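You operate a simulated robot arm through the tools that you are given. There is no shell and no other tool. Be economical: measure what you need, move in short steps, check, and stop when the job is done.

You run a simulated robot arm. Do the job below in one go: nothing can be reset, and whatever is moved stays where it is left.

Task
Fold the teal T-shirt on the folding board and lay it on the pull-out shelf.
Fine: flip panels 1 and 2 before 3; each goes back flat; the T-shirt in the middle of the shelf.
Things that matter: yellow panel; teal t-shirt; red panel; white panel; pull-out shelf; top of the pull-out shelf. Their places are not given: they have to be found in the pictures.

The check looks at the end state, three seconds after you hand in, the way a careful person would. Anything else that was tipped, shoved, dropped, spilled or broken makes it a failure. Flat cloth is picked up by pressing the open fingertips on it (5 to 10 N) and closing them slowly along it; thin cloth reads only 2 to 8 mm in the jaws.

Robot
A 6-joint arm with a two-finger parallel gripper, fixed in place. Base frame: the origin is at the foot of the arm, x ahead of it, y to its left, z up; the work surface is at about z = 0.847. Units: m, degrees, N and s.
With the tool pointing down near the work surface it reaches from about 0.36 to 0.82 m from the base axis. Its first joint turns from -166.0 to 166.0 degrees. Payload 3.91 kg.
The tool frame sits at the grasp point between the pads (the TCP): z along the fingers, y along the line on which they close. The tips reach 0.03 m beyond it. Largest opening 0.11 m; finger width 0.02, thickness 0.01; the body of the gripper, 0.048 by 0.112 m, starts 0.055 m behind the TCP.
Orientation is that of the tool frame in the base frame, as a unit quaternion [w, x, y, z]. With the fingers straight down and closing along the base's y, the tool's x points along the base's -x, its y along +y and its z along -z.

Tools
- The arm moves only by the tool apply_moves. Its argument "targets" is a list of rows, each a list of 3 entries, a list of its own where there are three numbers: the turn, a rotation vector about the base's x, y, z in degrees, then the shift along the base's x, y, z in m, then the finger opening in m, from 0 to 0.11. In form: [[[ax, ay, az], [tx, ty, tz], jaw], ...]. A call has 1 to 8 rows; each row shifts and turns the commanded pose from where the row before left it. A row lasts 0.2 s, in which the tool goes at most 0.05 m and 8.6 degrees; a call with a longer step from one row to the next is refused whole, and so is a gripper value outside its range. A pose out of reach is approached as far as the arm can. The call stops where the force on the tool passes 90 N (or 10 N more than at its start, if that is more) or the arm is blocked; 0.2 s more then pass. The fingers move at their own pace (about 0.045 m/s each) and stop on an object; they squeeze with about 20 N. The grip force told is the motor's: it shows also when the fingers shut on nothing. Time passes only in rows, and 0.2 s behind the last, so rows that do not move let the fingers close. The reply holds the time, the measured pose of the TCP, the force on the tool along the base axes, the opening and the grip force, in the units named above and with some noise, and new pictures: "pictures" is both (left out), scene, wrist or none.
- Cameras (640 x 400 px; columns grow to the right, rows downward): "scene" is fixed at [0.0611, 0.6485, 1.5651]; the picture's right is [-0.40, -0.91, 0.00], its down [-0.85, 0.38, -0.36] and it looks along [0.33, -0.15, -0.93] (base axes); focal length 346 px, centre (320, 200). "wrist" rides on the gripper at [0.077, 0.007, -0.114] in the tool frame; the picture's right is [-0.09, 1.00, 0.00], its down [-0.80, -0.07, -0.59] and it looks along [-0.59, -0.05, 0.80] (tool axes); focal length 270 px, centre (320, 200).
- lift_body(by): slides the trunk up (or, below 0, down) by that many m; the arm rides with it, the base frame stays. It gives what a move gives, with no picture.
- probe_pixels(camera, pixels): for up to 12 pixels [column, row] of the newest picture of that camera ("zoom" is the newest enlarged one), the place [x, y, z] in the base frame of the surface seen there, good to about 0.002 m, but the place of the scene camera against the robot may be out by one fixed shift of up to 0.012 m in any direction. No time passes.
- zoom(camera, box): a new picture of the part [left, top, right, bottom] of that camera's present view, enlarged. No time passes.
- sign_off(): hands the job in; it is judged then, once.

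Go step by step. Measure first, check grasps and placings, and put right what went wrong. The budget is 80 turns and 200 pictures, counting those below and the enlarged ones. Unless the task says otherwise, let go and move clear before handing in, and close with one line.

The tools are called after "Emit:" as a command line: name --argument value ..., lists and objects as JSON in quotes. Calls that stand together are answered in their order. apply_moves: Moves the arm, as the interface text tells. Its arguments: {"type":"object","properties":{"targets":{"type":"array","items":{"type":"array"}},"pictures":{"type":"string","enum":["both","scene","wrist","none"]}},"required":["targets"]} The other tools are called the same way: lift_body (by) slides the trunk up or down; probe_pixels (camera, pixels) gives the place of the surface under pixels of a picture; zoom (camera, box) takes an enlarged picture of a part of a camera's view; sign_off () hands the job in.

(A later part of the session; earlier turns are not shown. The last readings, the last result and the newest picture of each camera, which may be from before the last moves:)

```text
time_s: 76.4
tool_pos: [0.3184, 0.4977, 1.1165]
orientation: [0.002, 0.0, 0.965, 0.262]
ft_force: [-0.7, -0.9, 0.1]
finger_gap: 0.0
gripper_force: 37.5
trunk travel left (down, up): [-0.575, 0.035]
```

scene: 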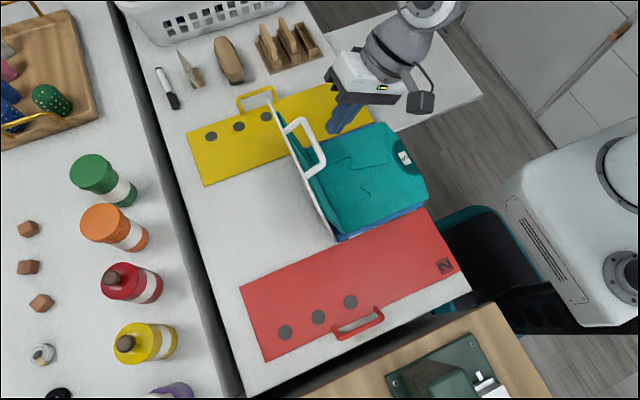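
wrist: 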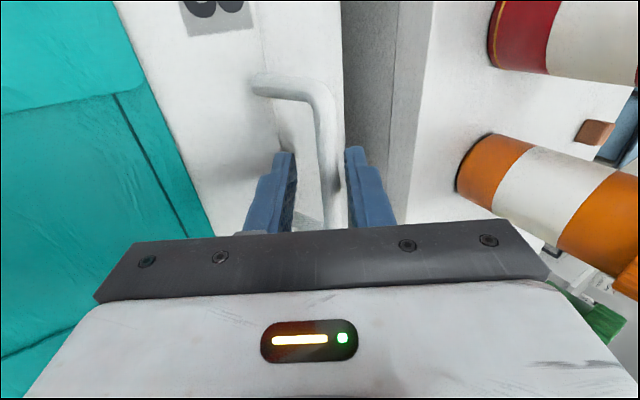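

The bar slipped out at ~70° (actual radius smaller); the panel is standing upright, stationary. Locate the handle again.

Emit:
probe_pixels --camera "scene" --pixels '[[303, 140], [310, 150], [318, 165], [295, 122], [313, 174], [272, 102], [335, 236], [290, 130], [300, 150], [315, 185]]'

Emit:
zoom --camera "scene" --box '[250, 80, 450, 250]'

```text
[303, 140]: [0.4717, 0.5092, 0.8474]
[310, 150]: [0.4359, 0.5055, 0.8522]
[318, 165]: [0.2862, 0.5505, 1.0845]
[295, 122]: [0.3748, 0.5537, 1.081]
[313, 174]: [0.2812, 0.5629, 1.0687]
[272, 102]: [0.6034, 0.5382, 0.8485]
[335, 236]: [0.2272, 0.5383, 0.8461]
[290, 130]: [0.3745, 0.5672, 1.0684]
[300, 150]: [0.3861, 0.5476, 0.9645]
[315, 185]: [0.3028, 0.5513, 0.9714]
```

```text
2.35 times, centred on (350, 165) of scene
```

zoom: 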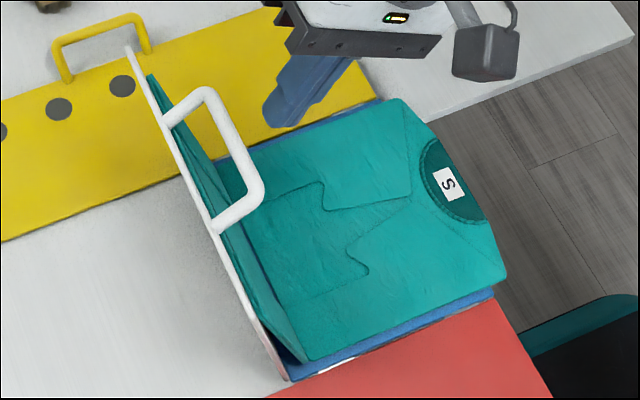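

Bar is now near (0.325, 0.543, 1.079), so the hinge is y≈0.533, R≈0.237. I'll tilt further to ~55° and set up a pre-grasp, then probe with the wrist camera.

Emit:
apply_moves --targets '[[[0, 0, 0], [0.004, -0.01, 0.01], 0.028], [[8.3, 0, 0], [0, -0.015, 0.005], 0.028], [[8.3, 0, 0], [0, -0.015, 0], 0.028], [[8.3, 0, 0], [0, -0.01, 0], 0.028], [[0, 0, 0], [0, 0, 0], 0.028]]' --pictures "both"

```text
time_s: 77.6
tool_pos: [0.3214, 0.4469, 1.1324]
orientation: [0.001, 0.001, 0.887, 0.462]
ft_force: [-0.1, 0.0, 0.0]
finger_gap: 0.0282
gripper_force: 0.0
trunk travel left (down, up): [-0.575, 0.035]
```

scene: 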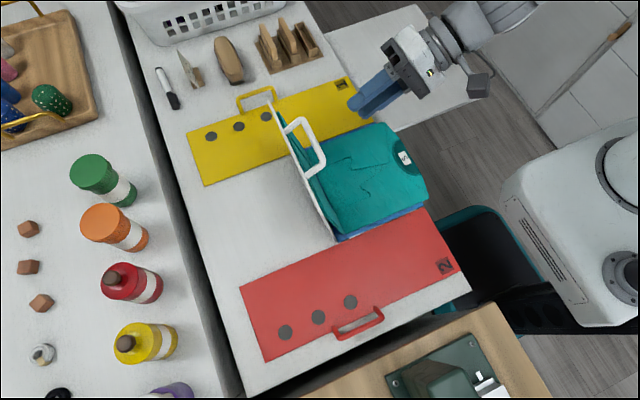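
wrist: 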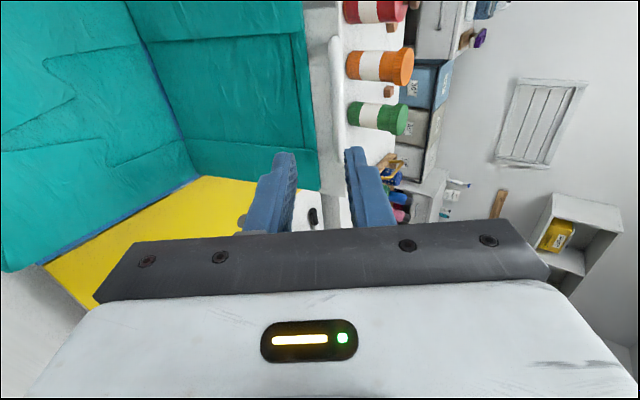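

Emit:
probe_pixels --camera "wrist" --pixels '[[336, 60], [338, 90], [340, 110], [340, 130], [318, 100], [310, 180], [332, 42], [250, 80], [200, 170], [308, 60]]'

Emit:
zoom --camera "wrist" --box '[240, 20, 420, 210]'

```text
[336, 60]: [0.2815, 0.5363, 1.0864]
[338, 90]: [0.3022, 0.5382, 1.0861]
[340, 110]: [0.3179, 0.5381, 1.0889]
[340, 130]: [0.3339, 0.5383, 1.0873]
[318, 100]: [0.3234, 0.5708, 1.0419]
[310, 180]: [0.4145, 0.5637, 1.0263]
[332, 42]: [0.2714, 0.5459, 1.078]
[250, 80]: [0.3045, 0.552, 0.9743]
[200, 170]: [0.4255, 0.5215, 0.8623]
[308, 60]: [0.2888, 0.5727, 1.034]
```

```text
2.11 times, centred on (330, 115) of wrist
```

zoom: 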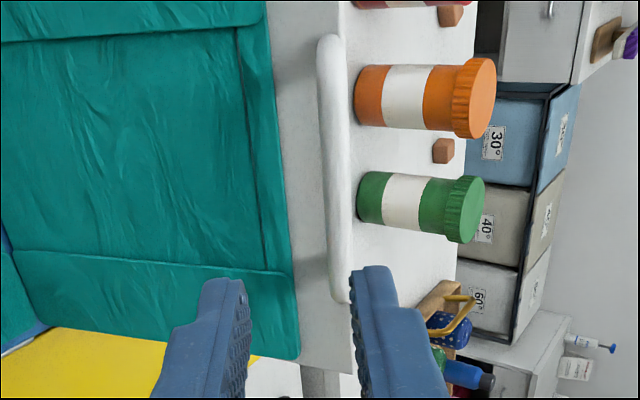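

Bar centre ≈ (y 0.542, z 1.083). Line up and approach along the tool axis.

Emit:
apply_moves --targets '[[[0, 0, 0], [0, 0.008, 0.011], 0.03], [[0, 0, 0], [0, 0.02, -0.0139], 0.03], [[0, 0, 0], [0, 0.02, -0.0139], 0.03], [[0, 0, 0], [0, 0.02, -0.0139], 0.03], [[0, 0, 0], [0, 0.0135, -0.0094], 0.03], [[0, 0, 0], [0, 0, 0], 0.03]]' --pictures "wrist"

```text
time_s: 79.0
tool_pos: [0.3264, 0.5297, 1.0913]
orientation: [0.001, 0.0, 0.887, 0.462]
ft_force: [0.8, -0.4, 0.4]
finger_gap: 0.0299
gripper_force: 0.1
trunk travel left (down, up): [-0.575, 0.035]
```

wrist: 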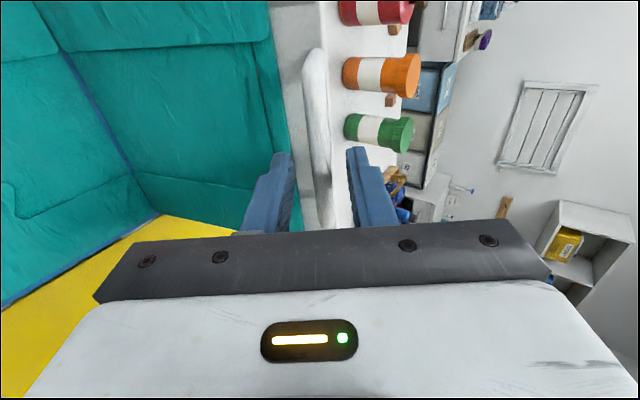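

Bar captured between fingers. Close and continue past vertical with the corrected radius.

Emit:
apply_moves --targets '[[[0, 0, 0], [0, 0, 0], 0.0], [[0, 0, 0], [0, 0, 0], 0.0], [[0, 0, 0], [0, -0.0271, -0.0004], 0.0], [[0, 0, 0], [0, -0.0249, -0.003], 0.0], [[0, 0, 0], [0, -0.0244, -0.0057], 0.0], [[0, 0, 0], [0, 0, 0], 0.0]]' --pictures "scene"

```text
time_s: 80.4
tool_pos: [0.3248, 0.4534, 1.08]
orientation: [0.0, 0.001, 0.888, 0.461]
ft_force: [16.1, 4.8, -18.2]
finger_gap: 0.0104
gripper_force: 45.3
trunk travel left (down, up): [-0.575, 0.035]
```

scene: 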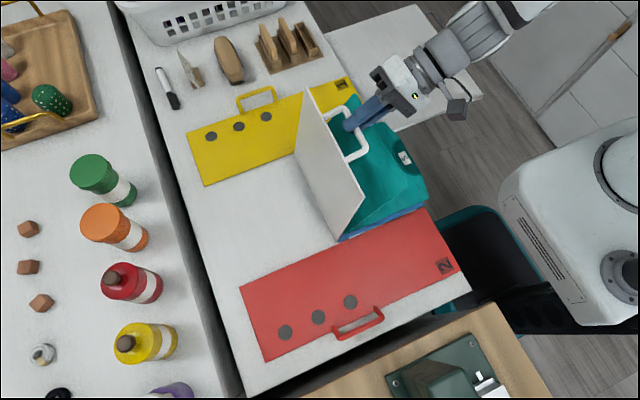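

Good. Continue with a 2 mm lower correction.

Emit:
apply_moves --targets '[[[0, 0, 0], [-0.001, -0.0237, -0.0101], 0.0], [[0, 0, 0], [0, -0.0227, -0.0106], 0.0], [[0, 0, 0], [0, -0.0215, -0.0129], 0.0], [[0, 0, 0], [0, -0.02, -0.0151], 0.0], [[0, 0, 0], [0, 0, 0], 0.0]]' --pictures "scene"

```text
time_s: 81.6
tool_pos: [0.3247, 0.3672, 1.0326]
orientation: [0.0, 0.001, 0.888, 0.46]
ft_force: [21.9, 22.3, -25.2]
finger_gap: 0.0106
gripper_force: 45.0
trunk travel left (down, up): [-0.575, 0.035]
```

scene: 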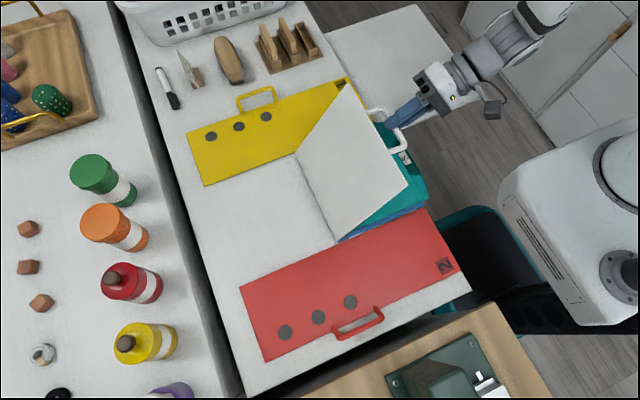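

Near the stop; ease in with small inward correction.

Emit:
apply_moves --targets '[[[0, 0, 0], [-0.002, -0.0075, -0.0105], 0.0], [[0, 0, 0], [0, -0.009, -0.0085], 0.0], [[0, 0, 0], [0, -0.004, -0.0045], 0.0], [[0, 0, 0], [0, -0.003, -0.004], 0.0], [[0, 0, 0], [0, 0, 0], 0.0]]' --pictures "both"

```text
time_s: 82.8
tool_pos: [0.3245, 0.3464, 1.0105]
orientation: [0.005, -0.002, 0.883, 0.469]
ft_force: [27.3, 38.7, 50.6]
finger_gap: 0.0105
gripper_force: 44.7
trunk travel left (down, up): [-0.575, 0.035]
```

scene: 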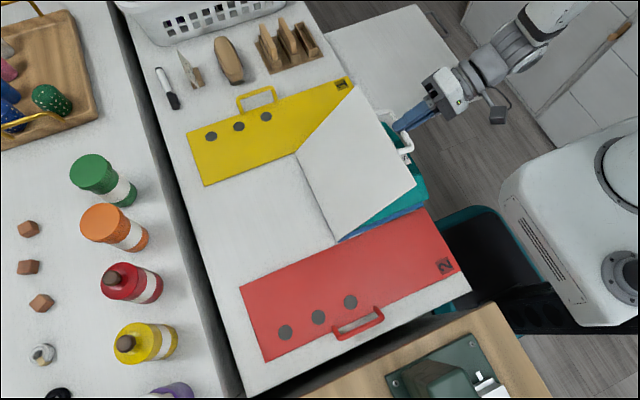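
wrist: 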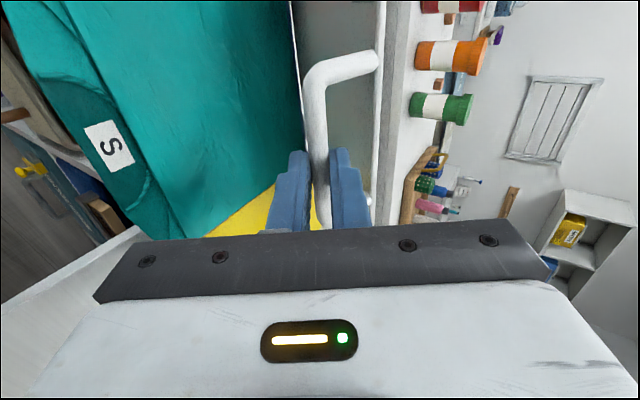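

Stop reached, fold 3 done. Return panel 3 along the corrected arc.

Emit:
apply_moves --targets '[[[0, 0, 0], [0.001, 0.004, 0.005], 0.0], [[0, 0, 0], [0.001, 0.0238, 0.023], 0.0], [[0, 0, 0], [0, 0.0268, 0.0195], 0.0], [[0, 0, 0], [0, 0.0293, 0.0156], 0.0], [[0, 0, 0], [0, 0.0311, 0.0113], 0.0], [[0, 0, 0], [0, 0, 0], 0.0]]' --pictures "scene"

```text
time_s: 84.2
tool_pos: [0.323, 0.4543, 1.0807]
orientation: [-0.001, 0.0, 0.887, 0.462]
ft_force: [6.7, -3.8, 10.0]
finger_gap: 0.0103
gripper_force: 45.1
trunk travel left (down, up): [-0.575, 0.035]
```

scene: 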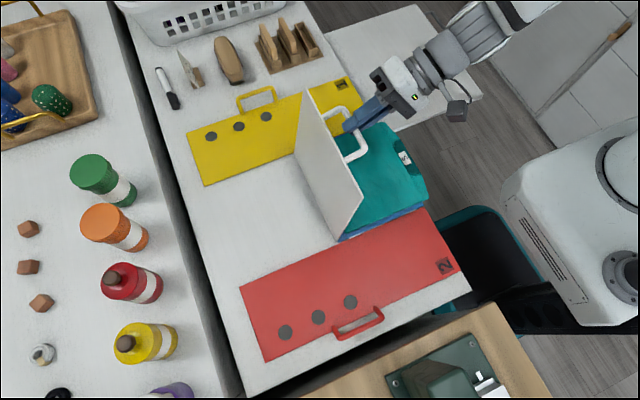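

Low forces. Continue, unwinding tilt past vertical.

Emit:
apply_moves --targets '[[[0, 0, 0], [0, 0.0324, 0.0069], 0.0], [[0, 0, 0], [0, 0.0331, 0.0023], 0.0], [[-8.3, 0, 0], [0, 0.0347, -0.0008], 0.0], [[-8.3, 0, 0], [0, 0.034, -0.0054], 0.0], [[-8.3, 0, 0], [0, 0.0327, -0.0098], 0.0], [[0, 0, 0], [0, 0, 0], 0.0]]' --pictures "scene"

```text
time_s: 85.6
tool_pos: [0.3228, 0.6218, 1.0788]
orientation: [0.003, 0.001, 0.965, 0.264]
ft_force: [25.8, 12.1, 29.5]
finger_gap: 0.0103
gripper_force: 44.9
trunk travel left (down, up): [-0.575, 0.035]
```

scene: 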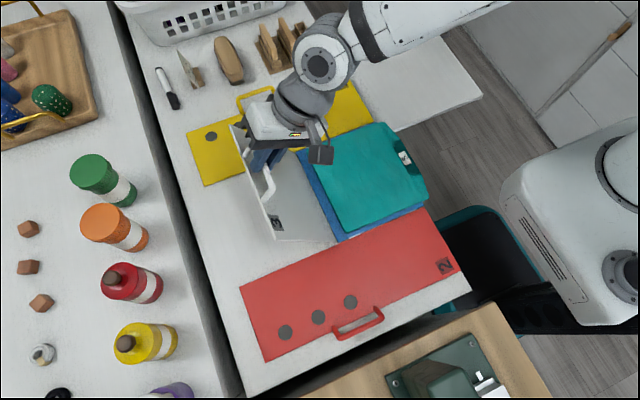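

Shirt is neatly folded (front up with label at 405,158). Continue lowering panel 3.

Emit:
apply_moves --targets '[[[0, 0, 0], [-0.001, 0.0305, -0.014], 0.0], [[0, 0, 0], [-0.001, 0.0275, -0.0195], 0.0], [[0, 0, 0], [0, 0.024, -0.023], 0.0], [[0, 0, 0], [0, 0.0204, -0.0261], 0.0], [[0, 0, 0], [0, 0.0166, -0.0287], 0.0], [[0, 0, 0], [0, 0, 0], 0.0]]' --pictures "none"

```text
time_s: 87.0
tool_pos: [0.3223, 0.7465, 0.9645]
orientation: [0.003, -0.001, 0.964, 0.265]
ft_force: [17.9, 39.0, 21.1]
finger_gap: 0.0103
gripper_force: 44.7
trunk travel left (down, up): [-0.575, 0.035]
```

Emit:
apply_moves --targets '[[[0, 0, 0], [-0.001, 0.012, -0.0235], 0.0], [[0, 0, 0], [0, 0.0075, -0.0245], 0.0], [[0, 0, 0], [0, 0.004, -0.0245], 0.0], [[0, 0, 0], [0, 0, -0.002], 0.0], [[0, 0, 0], [0, 0, 0], 0.0]]' --pictures "both"

```text
time_s: 88.2
tool_pos: [0.3214, 0.7714, 0.8901]
orientation: [0.004, 0.0, 0.964, 0.265]
ft_force: [19.7, 43.6, 13.6]
finger_gap: 0.0105
gripper_force: 44.9
trunk travel left (down, up): [-0.575, 0.035]
```

scene: 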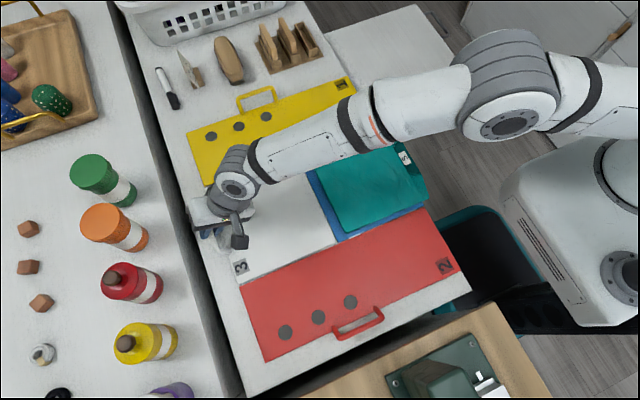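
wrist: 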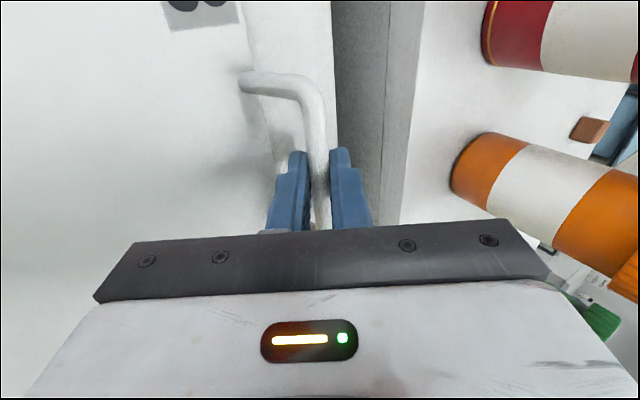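

Panel 3 is down. Relieve the y force a bit, release, and back out up along the axis.

Emit:
apply_moves --targets '[[[0, 0, 0], [0, 0.003, -0.002], 0.0], [[0, 0, 0], [0, 0, 0], 0.024], [[0, 0, 0], [0, 0, 0], 0.026], [[0, 0, 0], [0, -0.01, 0.017], 0.026], [[0, 0, 0], [0, -0.015, 0.026], 0.026], [[0, 0, 0], [0, -0.02, 0.035], 0.03], [[-7.5, 0, 0], [0, -0.02, 0.035], 0.03], [[-7.5, 0, 0], [0, -0.03, 0.03], 0.03]]' --pictures "none"

Emit:
apply_moves --targets '[[[-7.5, 0, 0], [0, -0.04, 0.02], 0.03], [[-8, 0, 0], [0, -0.045, 0], 0.03], [[0, 0, 0], [0, -0.045, 0], 0.03], [[0, 0, 0], [0, -0.045, 0], 0.03], [[0, 0, 0], [-0.02, -0.04, 0], 0.03], [[0, 0, 0], [-0.03, -0.03, 0], 0.03], [[0, 0, 0], [-0.04, -0.02, 0], 0.03], [[0, 0, 0], [0, 0, 0], 0.03]]' --pictures "both"

```text
time_s: 90.0
tool_pos: [0.3215, 0.6703, 1.0288]
orientation: [0.001, 0.0, 0.991, 0.13]
ft_force: [0.9, -0.6, -0.1]
finger_gap: 0.0302
gripper_force: 0.0
trunk travel left (down, up): [-0.575, 0.035]
```

```text
time_s: 91.8
tool_pos: [0.2321, 0.408, 1.0474]
orientation: [0.0, 0.0, 1.0, -0.004]
ft_force: [0.1, -0.2, 0.2]
finger_gap: 0.0303
gripper_force: 0.1
trunk travel left (down, up): [-0.575, 0.035]
```

scene: 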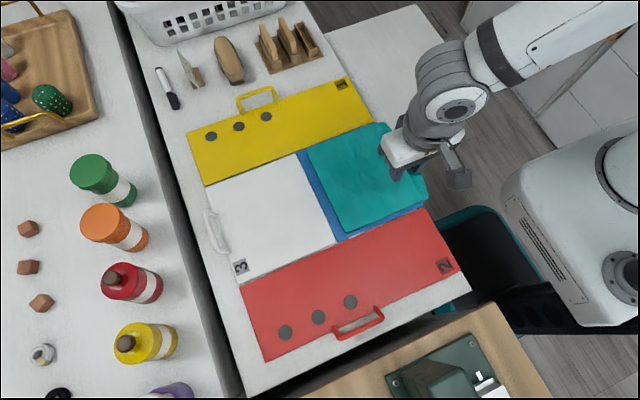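
wrist: 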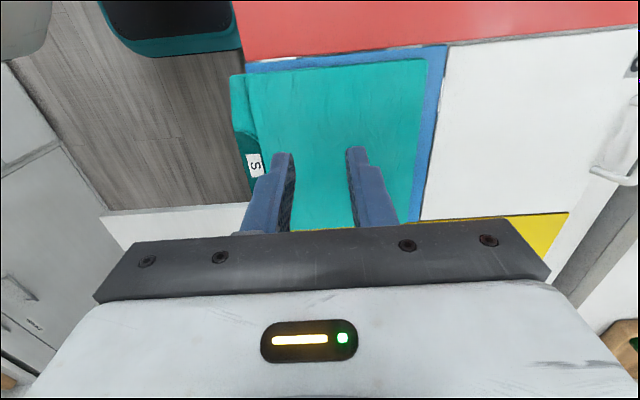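

All three panels lie flat and the shirt is a folded packet. Measure the packet's corners.

Emit:
probe_pixels --camera "wrist" --pixels '[[234, 76], [245, 110], [426, 64], [409, 215], [422, 110], [330, 110], [250, 85], [256, 165], [238, 110], [330, 200], [438, 60], [300, 80]]'

Emit:
zoom --camera "wrist" --box '[210, 40, 470, 240]'

Emit:
zoom --camera "scene" --box '[290, 110, 450, 250]'

Emit:
probe_pixels --camera "scene" --pixels '[[308, 152], [345, 230], [422, 205], [380, 125], [360, 180], [426, 198], [425, 180], [335, 140]]'

```text
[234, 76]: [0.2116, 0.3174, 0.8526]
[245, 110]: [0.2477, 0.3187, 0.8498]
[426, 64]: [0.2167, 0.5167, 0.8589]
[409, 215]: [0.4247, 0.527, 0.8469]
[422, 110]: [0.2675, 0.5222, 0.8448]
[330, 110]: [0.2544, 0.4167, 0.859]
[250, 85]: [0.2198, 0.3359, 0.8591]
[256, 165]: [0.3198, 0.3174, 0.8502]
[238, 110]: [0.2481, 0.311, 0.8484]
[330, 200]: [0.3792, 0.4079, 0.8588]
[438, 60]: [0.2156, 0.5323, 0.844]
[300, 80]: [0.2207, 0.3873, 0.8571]
```

```text
2.00 times, centred on (340, 140) of wrist
```

zoom: 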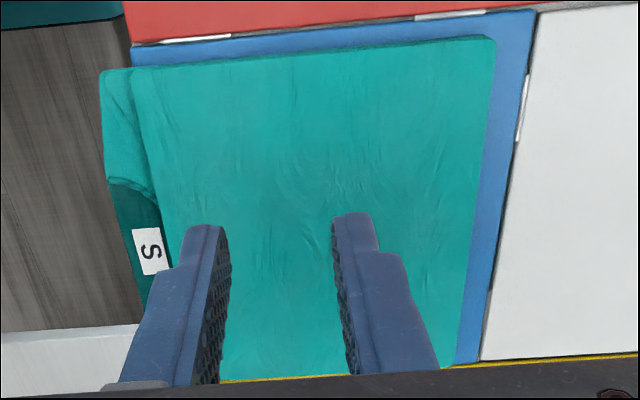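

```text
2.86 times, centred on (370, 180) of scene
```

zoom: 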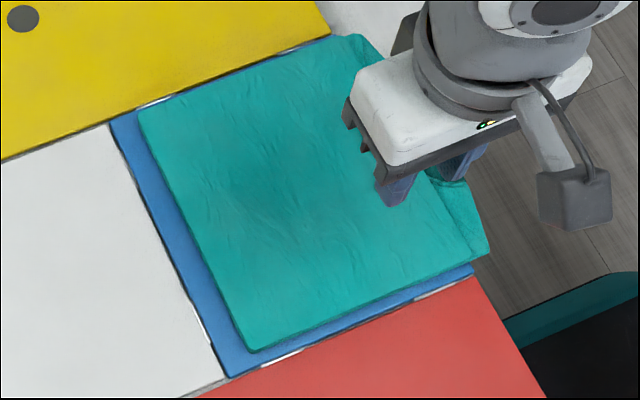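

```text
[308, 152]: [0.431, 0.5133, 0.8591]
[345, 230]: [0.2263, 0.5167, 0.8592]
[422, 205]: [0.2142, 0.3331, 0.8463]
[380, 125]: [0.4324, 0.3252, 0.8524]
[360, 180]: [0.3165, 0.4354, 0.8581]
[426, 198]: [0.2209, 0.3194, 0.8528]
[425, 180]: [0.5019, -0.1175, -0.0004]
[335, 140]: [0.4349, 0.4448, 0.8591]
```

Packet: x 0.215–0.43, y 0.31–0.515, top z≈0.859. I'll go above its centre with fingers ~6 cm open and descend to just above the cloth.

Emit:
apply_moves --targets '[[[0, 0, 0], [0.045, 0.004, -0.015], 0.06], [[0, 0, 0], [0.045, 0.004, -0.015], 0.06], [[0, 0, 0], [0, 0, -0.035], 0.06], [[0, 0, 0], [0, 0, -0.035], 0.06], [[0, 0, 0], [0, 0, -0.025], 0.06], [[0, 0, 0], [0, 0, -0.019], 0.06], [[0, 0, 0], [0, 0, -0.008], 0.06], [[0, 0, 0], [0, 0, 0], 0.06]]' --pictures "none"

```text
time_s: 93.6
tool_pos: [0.3197, 0.4163, 0.8968]
orientation: [0.001, 0.0, 1.0, -0.004]
ft_force: [-0.4, -1.0, 0.4]
finger_gap: 0.0597
gripper_force: 0.0
trunk travel left (down, up): [-0.575, 0.035]
```

Tips ~8 mm above the cloth. Lower in 2–3 mm steps until 5–10 N.

Emit:
apply_moves --targets '[[[0, 0, 0], [0, 0, -0.004], 0.06], [[0, 0, 0], [0, 0, -0.003], 0.06], [[0, 0, 0], [0, 0, -0.001], 0.06], [[0, 0, 0], [0, 0, 0], 0.06]]' --pictures "none"

Emit:
apply_moves --targets '[[[0, 0, 0], [0, 0, -0.001], 0.06], [[0, 0, 0], [0, 0, 0], 0.06]]' --pictures "none"

```text
time_s: 94.6
tool_pos: [0.32, 0.4149, 0.8896]
orientation: [0.002, -0.001, 1.0, -0.002]
ft_force: [0.1, 0.7, 18.9]
finger_gap: 0.0601
gripper_force: 0.6
trunk travel left (down, up): [-0.575, 0.035]
```

```text
time_s: 95.2
tool_pos: [0.3189, 0.416, 0.8899]
orientation: [0.002, 0.0, 1.0, -0.002]
ft_force: [7.4, 5.1, 26.5]
finger_gap: 0.0602
gripper_force: 0.3
trunk travel left (down, up): [-0.575, 0.035]
```

Force is 26 N; ease up ~2.3 mm for 5–10 N.

Emit:
apply_moves --targets '[[[0, 0, 0], [0, 0, -0.0], 0.06], [[0, 0, 0], [0, 0, 0.0022], 0.06], [[0, 0, 0], [0, 0, 0], 0.06]]' --pictures "none"

```text
time_s: 96.0
tool_pos: [0.3199, 0.4153, 0.8901]
orientation: [0.001, 0.001, 1.0, -0.004]
ft_force: [7.5, 4.9, 19.4]
finger_gap: 0.0626
gripper_force: 2.4
trunk travel left (down, up): [-0.575, 0.035]
```

Emit:
apply_moves --targets '[[[0, 0, 0], [0, 0, 0.002], 0.06], [[0, 0, 0], [0, 0, 0], 0.06]]' --pictures "none"

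```text
time_s: 96.6
tool_pos: [0.318, 0.4149, 0.8903]
orientation: [0.0, 0.0, 1.0, -0.006]
ft_force: [0.3, -0.3, -0.2]
finger_gap: 0.0597
gripper_force: 0.1
trunk travel left (down, up): [-0.575, 0.035]
```

Contact just lost; go back down 1 mm, then close slowly.

Emit:
apply_moves --targets '[[[0, 0, 0], [0, 0, -0.0012], 0.06], [[0, 0, 0], [0, 0, 0], 0.06]]' --pictures "none"

```text
time_s: 97.2
tool_pos: [0.3194, 0.4158, 0.8905]
orientation: [-0.001, 0.0, 1.0, -0.003]
ft_force: [0.3, -0.5, 0.2]
finger_gap: 0.06
gripper_force: 0.1
trunk travel left (down, up): [-0.575, 0.035]
```

Emit:
apply_moves --targets '[[[0, 0, 0], [0, 0, -0.001], 0.06], [[0, 0, 0], [0, 0, 0], 0.06]]' --pictures "none"

```text
time_s: 97.8
tool_pos: [0.3179, 0.4162, 0.8914]
orientation: [0.001, 0.0, 1.0, -0.004]
ft_force: [0.3, 0.5, -0.6]
finger_gap: 0.06
gripper_force: 0.0
trunk travel left (down, up): [-0.575, 0.035]
```

Emit:
apply_moves --targets '[[[0, 0, 0], [0, 0, -0.0008], 0.06], [[0, 0, 0], [0, 0, 0], 0.06]]' --pictures "none"

```text
time_s: 98.4
tool_pos: [0.3191, 0.4154, 0.8908]
orientation: [0.001, 0.0, 1.0, -0.004]
ft_force: [-3.6, -0.4, 6.4]
finger_gap: 0.0599
gripper_force: 0.1
trunk travel left (down, up): [-0.575, 0.035]
```

6.4 N: good. Close slowly.

Emit:
apply_moves --targets '[[[0, 0, 0], [0, 0, 0], 0.052], [[0, 0, 0], [0, 0, 0], 0.044], [[0, 0, 0], [0, 0, 0], 0.036], [[0, 0, 0], [0, 0, 0], 0.028], [[0, 0, 0], [0, 0, 0], 0.02], [[0, 0, 0], [0, 0, 0], 0.012], [[0, 0, 0], [0, 0, 0], 0.004], [[0, 0, 0], [0, 0, 0], 0.0]]' --pictures "both"

```text
time_s: 100.2
tool_pos: [0.3179, 0.4176, 0.8896]
orientation: [0.001, 0.0, 1.0, -0.004]
ft_force: [0.3, 3.7, 12.9]
finger_gap: 0.0
gripper_force: 19.9
trunk travel left (down, up): [-0.575, 0.035]
```

scene: 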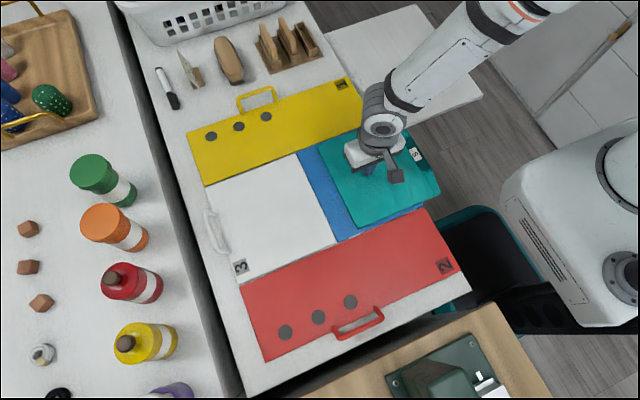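
wrist: 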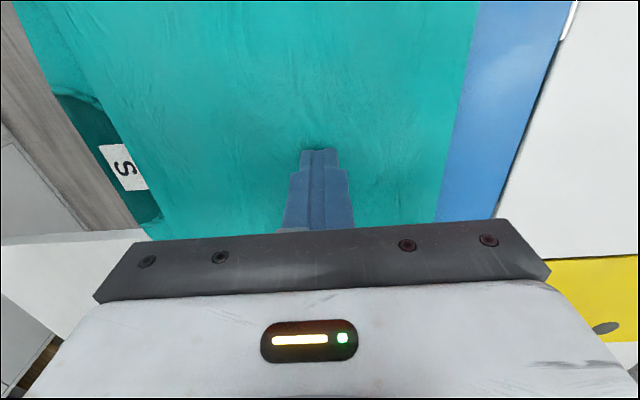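

The fingers closed on nothing; they only dragged the packet ~2.5 cm toward -y, and it slides as one piece. With few turns left, I'll slide the packet: push its -x edge with spread fingertips just above the board toward +x.

Emit:
apply_moves --targets '[[[0, 0, 0], [0, 0, 0.03], 0.0], [[0, 0, 0], [0, 0, 0.02], 0.08], [[0, 0, 0], [-0.045, -0.01, 0], 0.08], [[0, 0, 0], [-0.045, -0.01, 0], 0.08], [[0, 0, 0], [-0.043, -0.0076, 0], 0.08], [[0, 0, 0], [0, 0, -0.03], 0.08], [[0, 0, 0], [0, 0, -0.028], 0.08], [[0, 0, 0], [0, 0, 0], 0.08]]' --pictures "both"

Emit:
apply_moves --targets '[[[0, 0, 0], [0.015, 0, 0], 0.08], [[0, 0, 0], [0.015, 0, 0], 0.08], [[0, 0, 0], [0.015, 0, 0], 0.08], [[0, 0, 0], [0.015, 0, 0], 0.08], [[0, 0, 0], [0.015, 0, 0], 0.08], [[0, 0, 0], [0, 0, 0], 0.08]]' --pictures "both"

```text
time_s: 102.0
tool_pos: [0.1881, 0.3862, 0.8832]
orientation: [0.001, -0.001, 1.0, -0.004]
ft_force: [-0.5, 0.2, 1.1]
finger_gap: 0.0798
gripper_force: 0.0
trunk travel left (down, up): [-0.575, 0.035]
```

scene: 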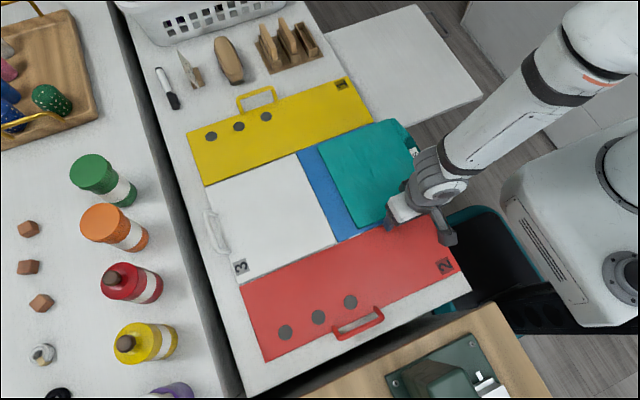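
wrist: 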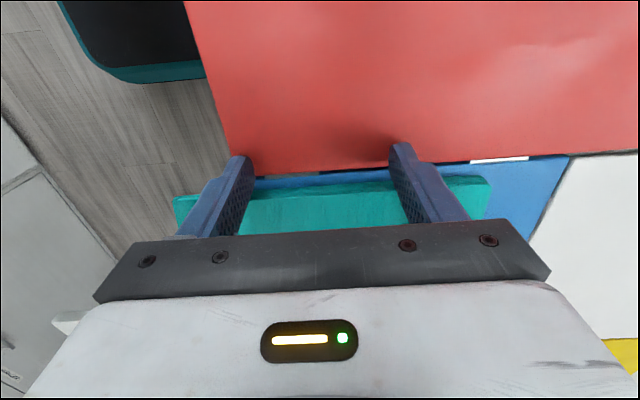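

```text
time_s: 103.4
tool_pos: [0.2625, 0.3861, 0.8805]
orientation: [0.001, 0.0, 1.0, -0.004]
ft_force: [0.1, 0.3, 0.1]
finger_gap: 0.0799
gripper_force: 0.1
trunk travel left (down, up): [-0.575, 0.035]
5 turns are left
```

scene: 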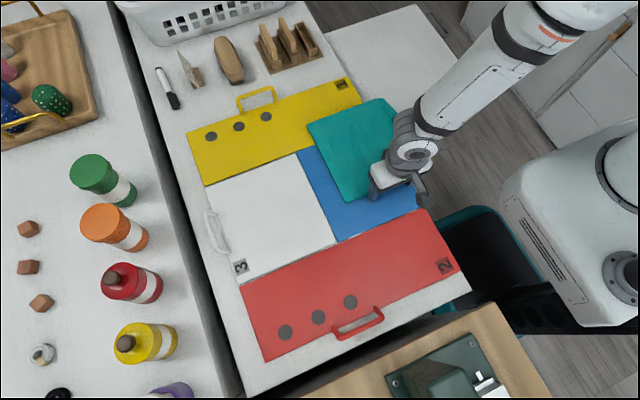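
wrist: 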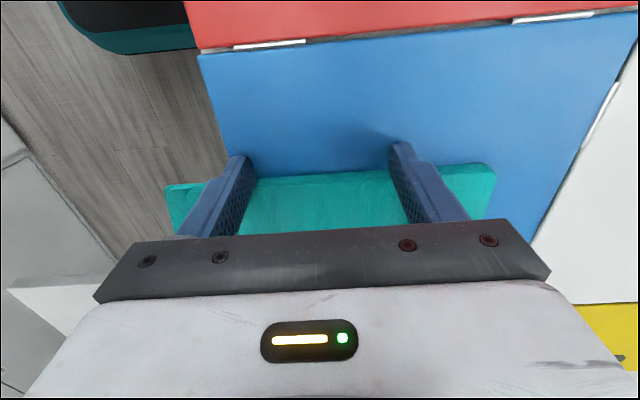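

The packet slides cleanly as a unit. I'll push it on to centre x≈0.55, then lift, yaw 90° and hover behind its rear (+y) edge.

Emit:
probe_pixels --camera "scene" --pixels '[[309, 125], [348, 199], [331, 165], [385, 101]]'

Emit:
apply_moves --targets '[[[0, 0, 0], [0.0185, 0, 0], 0.08], [[0, 0, 0], [0.0185, 0, 0], 0.08], [[0, 0, 0], [0.0185, 0, 0], 0.08], [[0, 0, 0], [0.0185, 0, 0], 0.08], [[0, 0, 0], [0.0185, 0, 0], 0.08], [[0, 0, 0], [0.0185, 0, 0], 0.08], [[0, 0, 0], [0.0185, 0, 0], 0.08], [[0, 0, 0], [0.0185, 0, 0], 0.08]]' --pictures "none"

Emit:
apply_moves --targets '[[[0, 0, 0], [0.011, 0, 0], 0.08], [[0, 0, 0], [0.011, 0, 0], 0.08], [[0, 0, 0], [0, 0, 0], 0.08], [[0, 0, 0], [-0.02, 0, 0], 0.08], [[0, 0, 0], [0, 0, 0.04], 0.05], [[0, 0, 0], [0, 0, 0.04], 0.05]]' --pictures "scene"

Emit:
apply_moves --targets '[[[0, 0, 8.5], [0.0166, 0.016, 0], 0.05], [[0, 0, 8.5], [0.0166, 0.016, 0], 0.05], [[0, 0, 8.5], [0.0166, 0.016, 0], 0.05], [[0, 0, 8.5], [0.0166, 0.016, 0], 0.05], [[0, 0, 8.5], [0.0166, 0.016, 0], 0.05], [[0, 0, 8.5], [0.0166, 0.016, 0], 0.05], [[0, 0, 8.5], [0.0166, 0.016, 0], 0.05], [[0, 0, 8.5], [0.0166, 0.017, 0], 0.05]]' --pictures "none"

Emit:
apply_moves --targets '[[[0, 0, 8.5], [0, 0, 0], 0.05], [[0, 0, 8.5], [0, 0, 0], 0.05], [[0, 0, 5], [0, 0, 0], 0.05], [[0, 0, 0], [0, 0, 0], 0.05]]' --pictures "both"

```text
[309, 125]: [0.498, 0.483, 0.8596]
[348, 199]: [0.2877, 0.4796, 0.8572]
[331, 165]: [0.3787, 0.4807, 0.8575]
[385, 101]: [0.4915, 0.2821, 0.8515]
```

```text
time_s: 105.2
tool_pos: [0.4098, 0.387, 0.8828]
orientation: [0.0, 0.0, 1.0, -0.003]
ft_force: [0.6, -0.5, 0.7]
finger_gap: 0.08
gripper_force: 0.1
trunk travel left (down, up): [-0.575, 0.035]
```

```text
time_s: 106.6
tool_pos: [0.4115, 0.3875, 0.9621]
orientation: [0.0, 0.0, 1.0, -0.003]
ft_force: [0.1, -0.2, -0.5]
finger_gap: 0.0502
gripper_force: 0.1
trunk travel left (down, up): [-0.575, 0.035]
```

scene: 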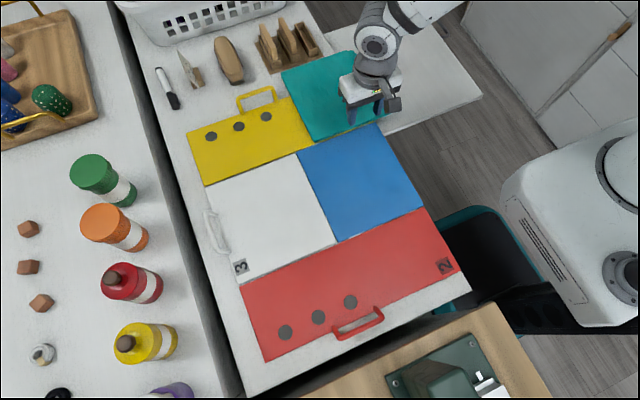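

```text
time_s: 108.4
tool_pos: [0.5441, 0.5194, 0.9604]
orientation: [0.002, -0.561, 0.828, -0.002]
ft_force: [0.4, 0.5, -0.4]
finger_gap: 0.0499
gripper_force: 0.0
trunk travel left (down, up): [-0.575, 0.035]
```

```text
time_s: 109.4
tool_pos: [0.5435, 0.5188, 0.9625]
orientation: [-0.003, 0.708, -0.706, 0.002]
ft_force: [0.1, -0.4, 0.1]
finger_gap: 0.05
gripper_force: 0.1
trunk travel left (down, up): [-0.575, 0.035]
4 turns are left
```

scene: 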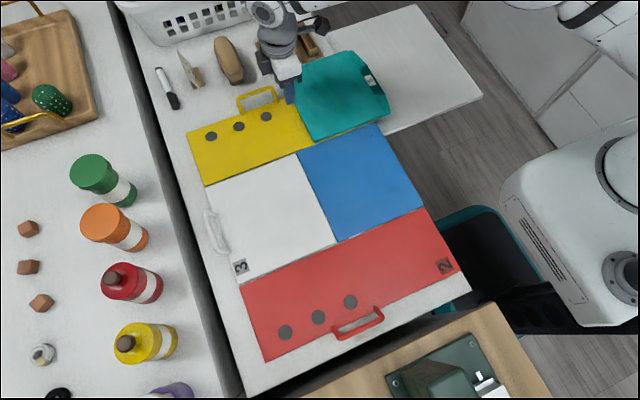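
wrist: 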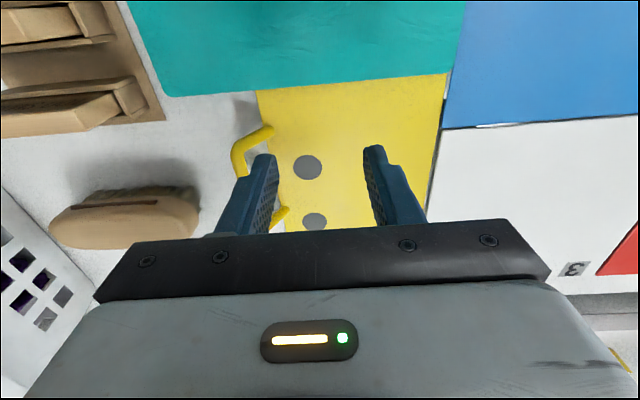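

Rear edge is at y≈0.476, packet centre ≈ (0.55, 0.372). So that the packet ends mid-shelf, I'll first nudge the shelf in 5 cm via its handle, then push the packet from behind over the edge onto it (later pulling the shelf back out).

Emit:
apply_moves --targets '[[[0, 0, 0], [0.018, -0.045, 0.01], 0.05], [[0, 0, 0], [0.018, -0.045, 0.01], 0.03], [[0, 0, 0], [0.018, -0.045, 0.01], 0.0], [[0, 0, 0], [0.018, -0.045, 0.01], 0.0], [[0, 0, 0], [0.0186, -0.045, 0], 0.0], [[0, 0, 0], [0.0186, -0.045, 0], 0.0], [[0, 0, 0], [0.0186, -0.045, 0], 0.0], [[0, 0, 0], [0.0186, -0.045, 0], 0.0]]' --pictures "none"

Emit:
apply_moves --targets '[[[0, 0, 0], [0, -0.048, 0], 0.0], [[0, 0, 0], [0, -0.048, 0], 0.0], [[0, 0, 0], [0, -0.048, 0], 0.0], [[0, 0, 0], [0, -0.048, 0], 0.0], [[0, 0, 0], [0, -0.0268, -0.03], 0.0], [[0, 0, 0], [0, 0, -0.05], 0.0], [[0, 0, 0], [0, 0, -0.05], 0.0], [[0, 0, 0], [0, 0, -0.0475], 0.0]]' --pictures "none"

Emit:
apply_moves --targets '[[[0, 0, 0], [0, 0.0152, 0], 0.0], [[0, 0, 0], [0, 0.0152, 0], 0.0], [[0, 0, 0], [0, 0.0152, 0], 0.0], [[0, 0, 0], [0, 0.0152, 0], 0.0], [[0, 0, 0], [0, 0.0152, 0], 0.0], [[0, 0, 0], [0, 0, 0], 0.0], [[0, 0, 0], [0, -0.02, 0], 0.0], [[0, 0, 0], [0, 0, 0.045], 0.0]]' --pictures "scene"

Emit:
apply_moves --targets '[[[0, 0, 0], [0, 0, 0.045], 0.0], [[0, 0, 0], [0, 0, 0.04], 0.0], [[0, 0, 0], [-0.018, 0.045, 0.005], 0.0], [[0, 0, 0], [-0.018, 0.045, 0.005], 0.0], [[0, 0, 0], [-0.018, 0.045, 0.005], 0.03], [[0, 0, 0], [-0.018, 0.045, 0.005], 0.05], [[0, 0, 0], [-0.018, 0.045, 0.005], 0.05], [[0, 0, 0], [-0.018, 0.045, 0.005], 0.05]]' --pictures "none"

Emit:
apply_moves --targets '[[[0, 0, 0], [-0.0094, 0.0458, 0], 0.05], [[0, 0, 0], [-0.0094, 0.0458, 0], 0.05], [[0, 0, 0], [-0.0094, 0.0458, 0], 0.05], [[0, 0, 0], [-0.0094, 0.0458, 0], 0.05], [[0, 0, 0], [0, 0.046, 0], 0.05], [[0, 0, 0], [0, 0.006, 0], 0.05], [[0, 0, 0], [0, 0, -0.045], 0.05], [[0, 0, 0], [0, 0, 0], 0.05]]' --pictures "none"

Emit:
apply_moves --targets '[[[0, 0, 0], [0, 0, -0.03], 0.05], [[0, 0, 0], [0, 0, -0.0275], 0.05], [[0, 0, 0], [0, 0, 0], 0.05], [[0, 0, 0], [0, -0.0134, 0], 0.05], [[0, 0, 0], [0, -0.0134, 0], 0.05], [[0, 0, 0], [0, -0.0134, 0], 0.05], [[0, 0, 0], [0, -0.0134, 0], 0.05], [[0, 0, 0], [0, -0.0134, 0], 0.05]]' --pictures "scene"

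Emit:
apply_moves --targets '[[[0, 0, 0], [0, -0.0143, 0], 0.05], [[0, 0, 0], [0, -0.0143, 0], 0.05], [[0, 0, 0], [0, -0.0143, 0], 0.05], [[0, 0, 0], [0, -0.0143, 0], 0.05], [[0, 0, 0], [0, -0.0143, 0], 0.05], [[0, 0, 0], [0, -0.0143, 0], 0.05], [[0, 0, 0], [0, -0.0143, 0], 0.05], [[0, 0, 0], [0, 0, 0], 0.05]]' --pictures "both"

```text
time_s: 111.2
tool_pos: [0.6912, 0.1551, 1.0002]
orientation: [0.002, -0.707, 0.707, -0.001]
ft_force: [-0.4, 0.3, -0.1]
finger_gap: 0.0001
gripper_force: 19.9
trunk travel left (down, up): [-0.575, 0.035]
```

```text
time_s: 113.0
tool_pos: [0.6954, -0.0626, 0.8242]
orientation: [0.003, -0.707, 0.707, -0.003]
ft_force: [-0.1, 0.0, -0.2]
finger_gap: 0.0002
gripper_force: 20.5
trunk travel left (down, up): [-0.575, 0.035]
```

```text
time_s: 114.8
tool_pos: [0.6908, -0.0053, 0.8708]
orientation: [-0.002, 0.707, -0.707, 0.002]
ft_force: [-0.3, 0.1, 0.0]
finger_gap: 0.0
gripper_force: 20.2
trunk travel left (down, up): [-0.575, 0.035]
```

scene: 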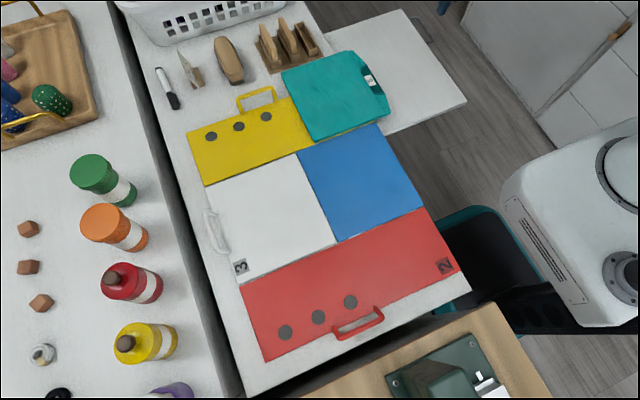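

```text
time_s: 116.6
tool_pos: [0.5857, 0.2658, 0.9868]
orientation: [0.002, -0.707, 0.707, -0.002]
ft_force: [-0.2, -0.7, 0.2]
finger_gap: 0.0501
gripper_force: 0.3
trunk travel left (down, up): [-0.575, 0.035]
```

```text
time_s: 118.4
tool_pos: [0.5453, 0.4982, 0.9398]
orientation: [0.004, -0.707, 0.707, -0.002]
ft_force: [-0.5, -0.7, 0.3]
finger_gap: 0.0502
gripper_force: 0.0
trunk travel left (down, up): [-0.575, 0.035]
```

```text
time_s: 120.2
tool_pos: [0.5476, 0.4374, 0.8893]
orientation: [0.013, -0.707, 0.708, -0.003]
ft_force: [0.2, 22.2, 57.3]
finger_gap: 0.0499
gripper_force: 0.0
trunk travel left (down, up): [-0.575, 0.035]
```

scene: 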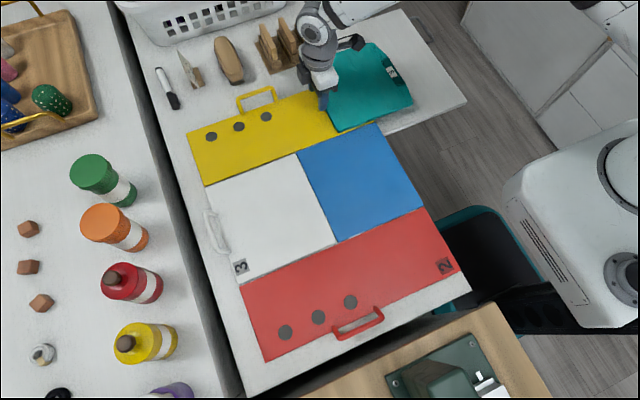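

```text
time_s: 122.0
tool_pos: [0.5441, 0.3319, 0.8895]
orientation: [-0.009, 0.707, -0.707, 0.003]
ft_force: [3.4, 7.9, 59.7]
finger_gap: 0.0481
gripper_force: 0.0
trunk travel left (down, up): [-0.575, 0.035]
3 turns are left
```

scene: 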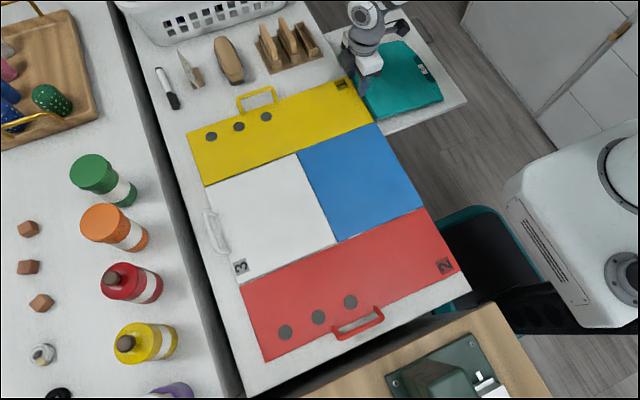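
wrist: 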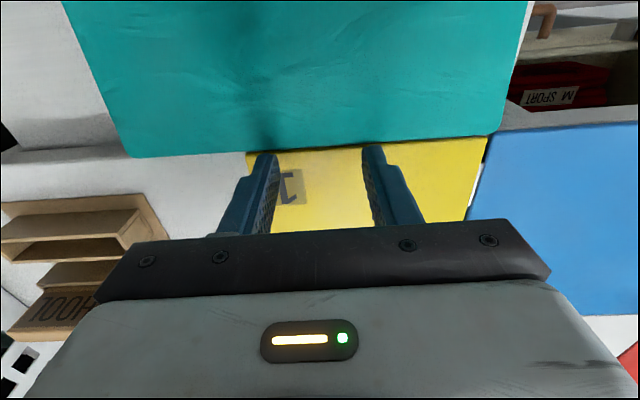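

The fingertips rode on the packet's rear edge (57 N) and dragged it; it now mostly overhangs the shelf. I'll lift, step back behind the edge, re-lower, push it fully off onto the shelf, then move clear to its -x side.

Emit:
probe_pixels --camera "wrist" --pixels '[[130, 154], [487, 132], [320, 140], [320, 60], [90, 50], [508, 60], [60, 60]]'

Emit:
apply_moves --targets '[[[0, 0, 0], [0, 0, 0.025], 0.05], [[0, 0, 0], [0, 0.03, 0.015], 0.05], [[0, 0, 0], [0, 0.015, 0], 0.05], [[0, 0, 0], [0, 0, -0.02], 0.05], [[0, 0, 0], [0, 0, -0.018], 0.05], [[0, 0, 0], [0, 0, 0], 0.05]]' --pictures "wrist"

Emit:
apply_moves --targets '[[[0, 0, 0], [0, -0.01, 0], 0.05], [[0, 0, 0], [0, -0.012, 0], 0.05], [[0, 0, 0], [0, -0.012, 0], 0.05], [[0, 0, 0], [0, -0.012, 0], 0.05], [[0, 0, 0], [0, -0.012, 0], 0.05], [[0, 0, 0], [0, -0.01, 0], 0.05], [[0, 0, 0], [0, 0, 0], 0.05]]' --pictures "scene"

Emit:
apply_moves --targets '[[[0, 0, 0], [0, 0, 0.04], 0.05], [[0, 0, 0], [0, 0, 0.04], 0.03], [[0, 0, 0], [-0.04, -0.02, 0.02], 0.0], [[0, 0, 0], [-0.04, -0.02, 0.0], 0.0], [[0, 0, 0], [-0.04, -0.02, 0], 0.0], [[0, 0, 0], [-0.025, -0.03, 0], 0.0], [[0, 0, 0], [0, 0, 0], 0.0]]' --pictures "both"

```text
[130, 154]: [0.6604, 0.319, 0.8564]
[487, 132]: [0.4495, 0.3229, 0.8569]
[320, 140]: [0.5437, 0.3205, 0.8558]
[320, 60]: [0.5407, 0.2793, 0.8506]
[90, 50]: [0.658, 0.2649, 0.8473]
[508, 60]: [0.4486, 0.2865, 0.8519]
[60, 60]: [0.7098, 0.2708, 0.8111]
```

```text
time_s: 123.4
tool_pos: [0.5466, 0.3765, 0.8825]
orientation: [-0.003, 0.708, -0.707, 0.002]
ft_force: [0.6, 0.2, 0.1]
finger_gap: 0.05
gripper_force: 0.1
trunk travel left (down, up): [-0.575, 0.035]
```

wrist: 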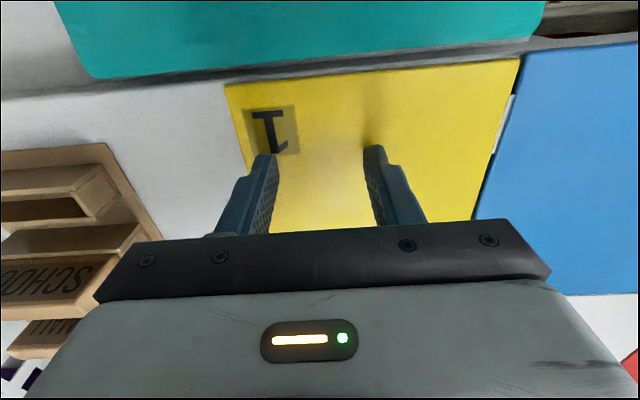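

```text
time_s: 125.0
tool_pos: [0.5463, 0.3067, 0.8853]
orientation: [-0.003, 0.707, -0.707, 0.002]
ft_force: [-0.1, -0.1, -0.2]
finger_gap: 0.0502
gripper_force: 0.0
trunk travel left (down, up): [-0.575, 0.035]
```

scene: 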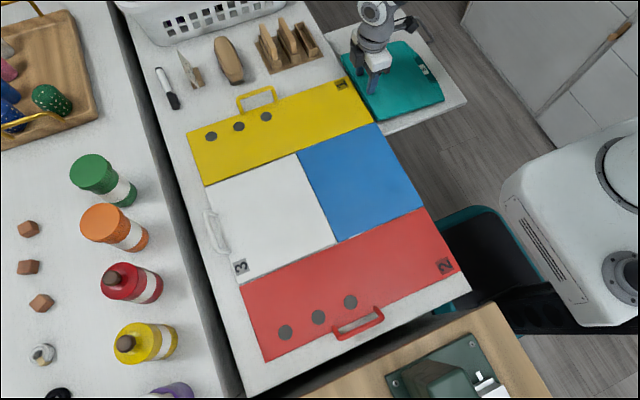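

```text
time_s: 126.6
tool_pos: [0.3982, 0.2144, 0.9871]
orientation: [0.003, -0.707, 0.707, -0.002]
ft_force: [0.3, 0.7, -0.4]
finger_gap: 0.0
gripper_force: 19.9
trunk travel left (down, up): [-0.575, 0.035]
2 turns are left
```

scene: 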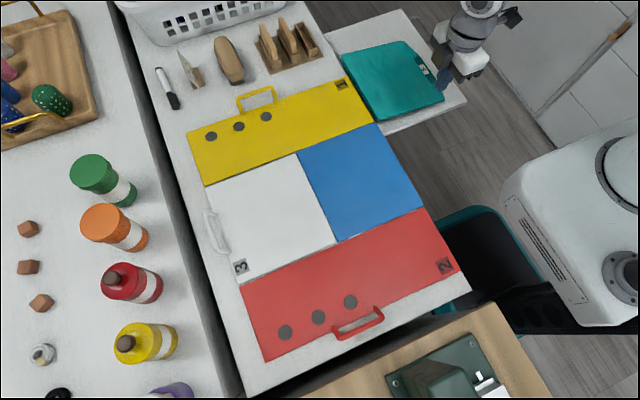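
wrist: 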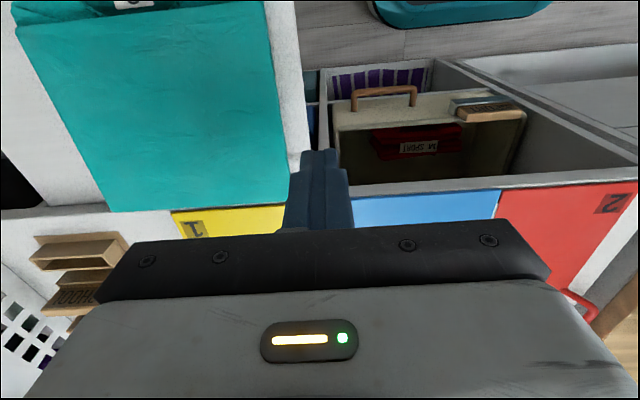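

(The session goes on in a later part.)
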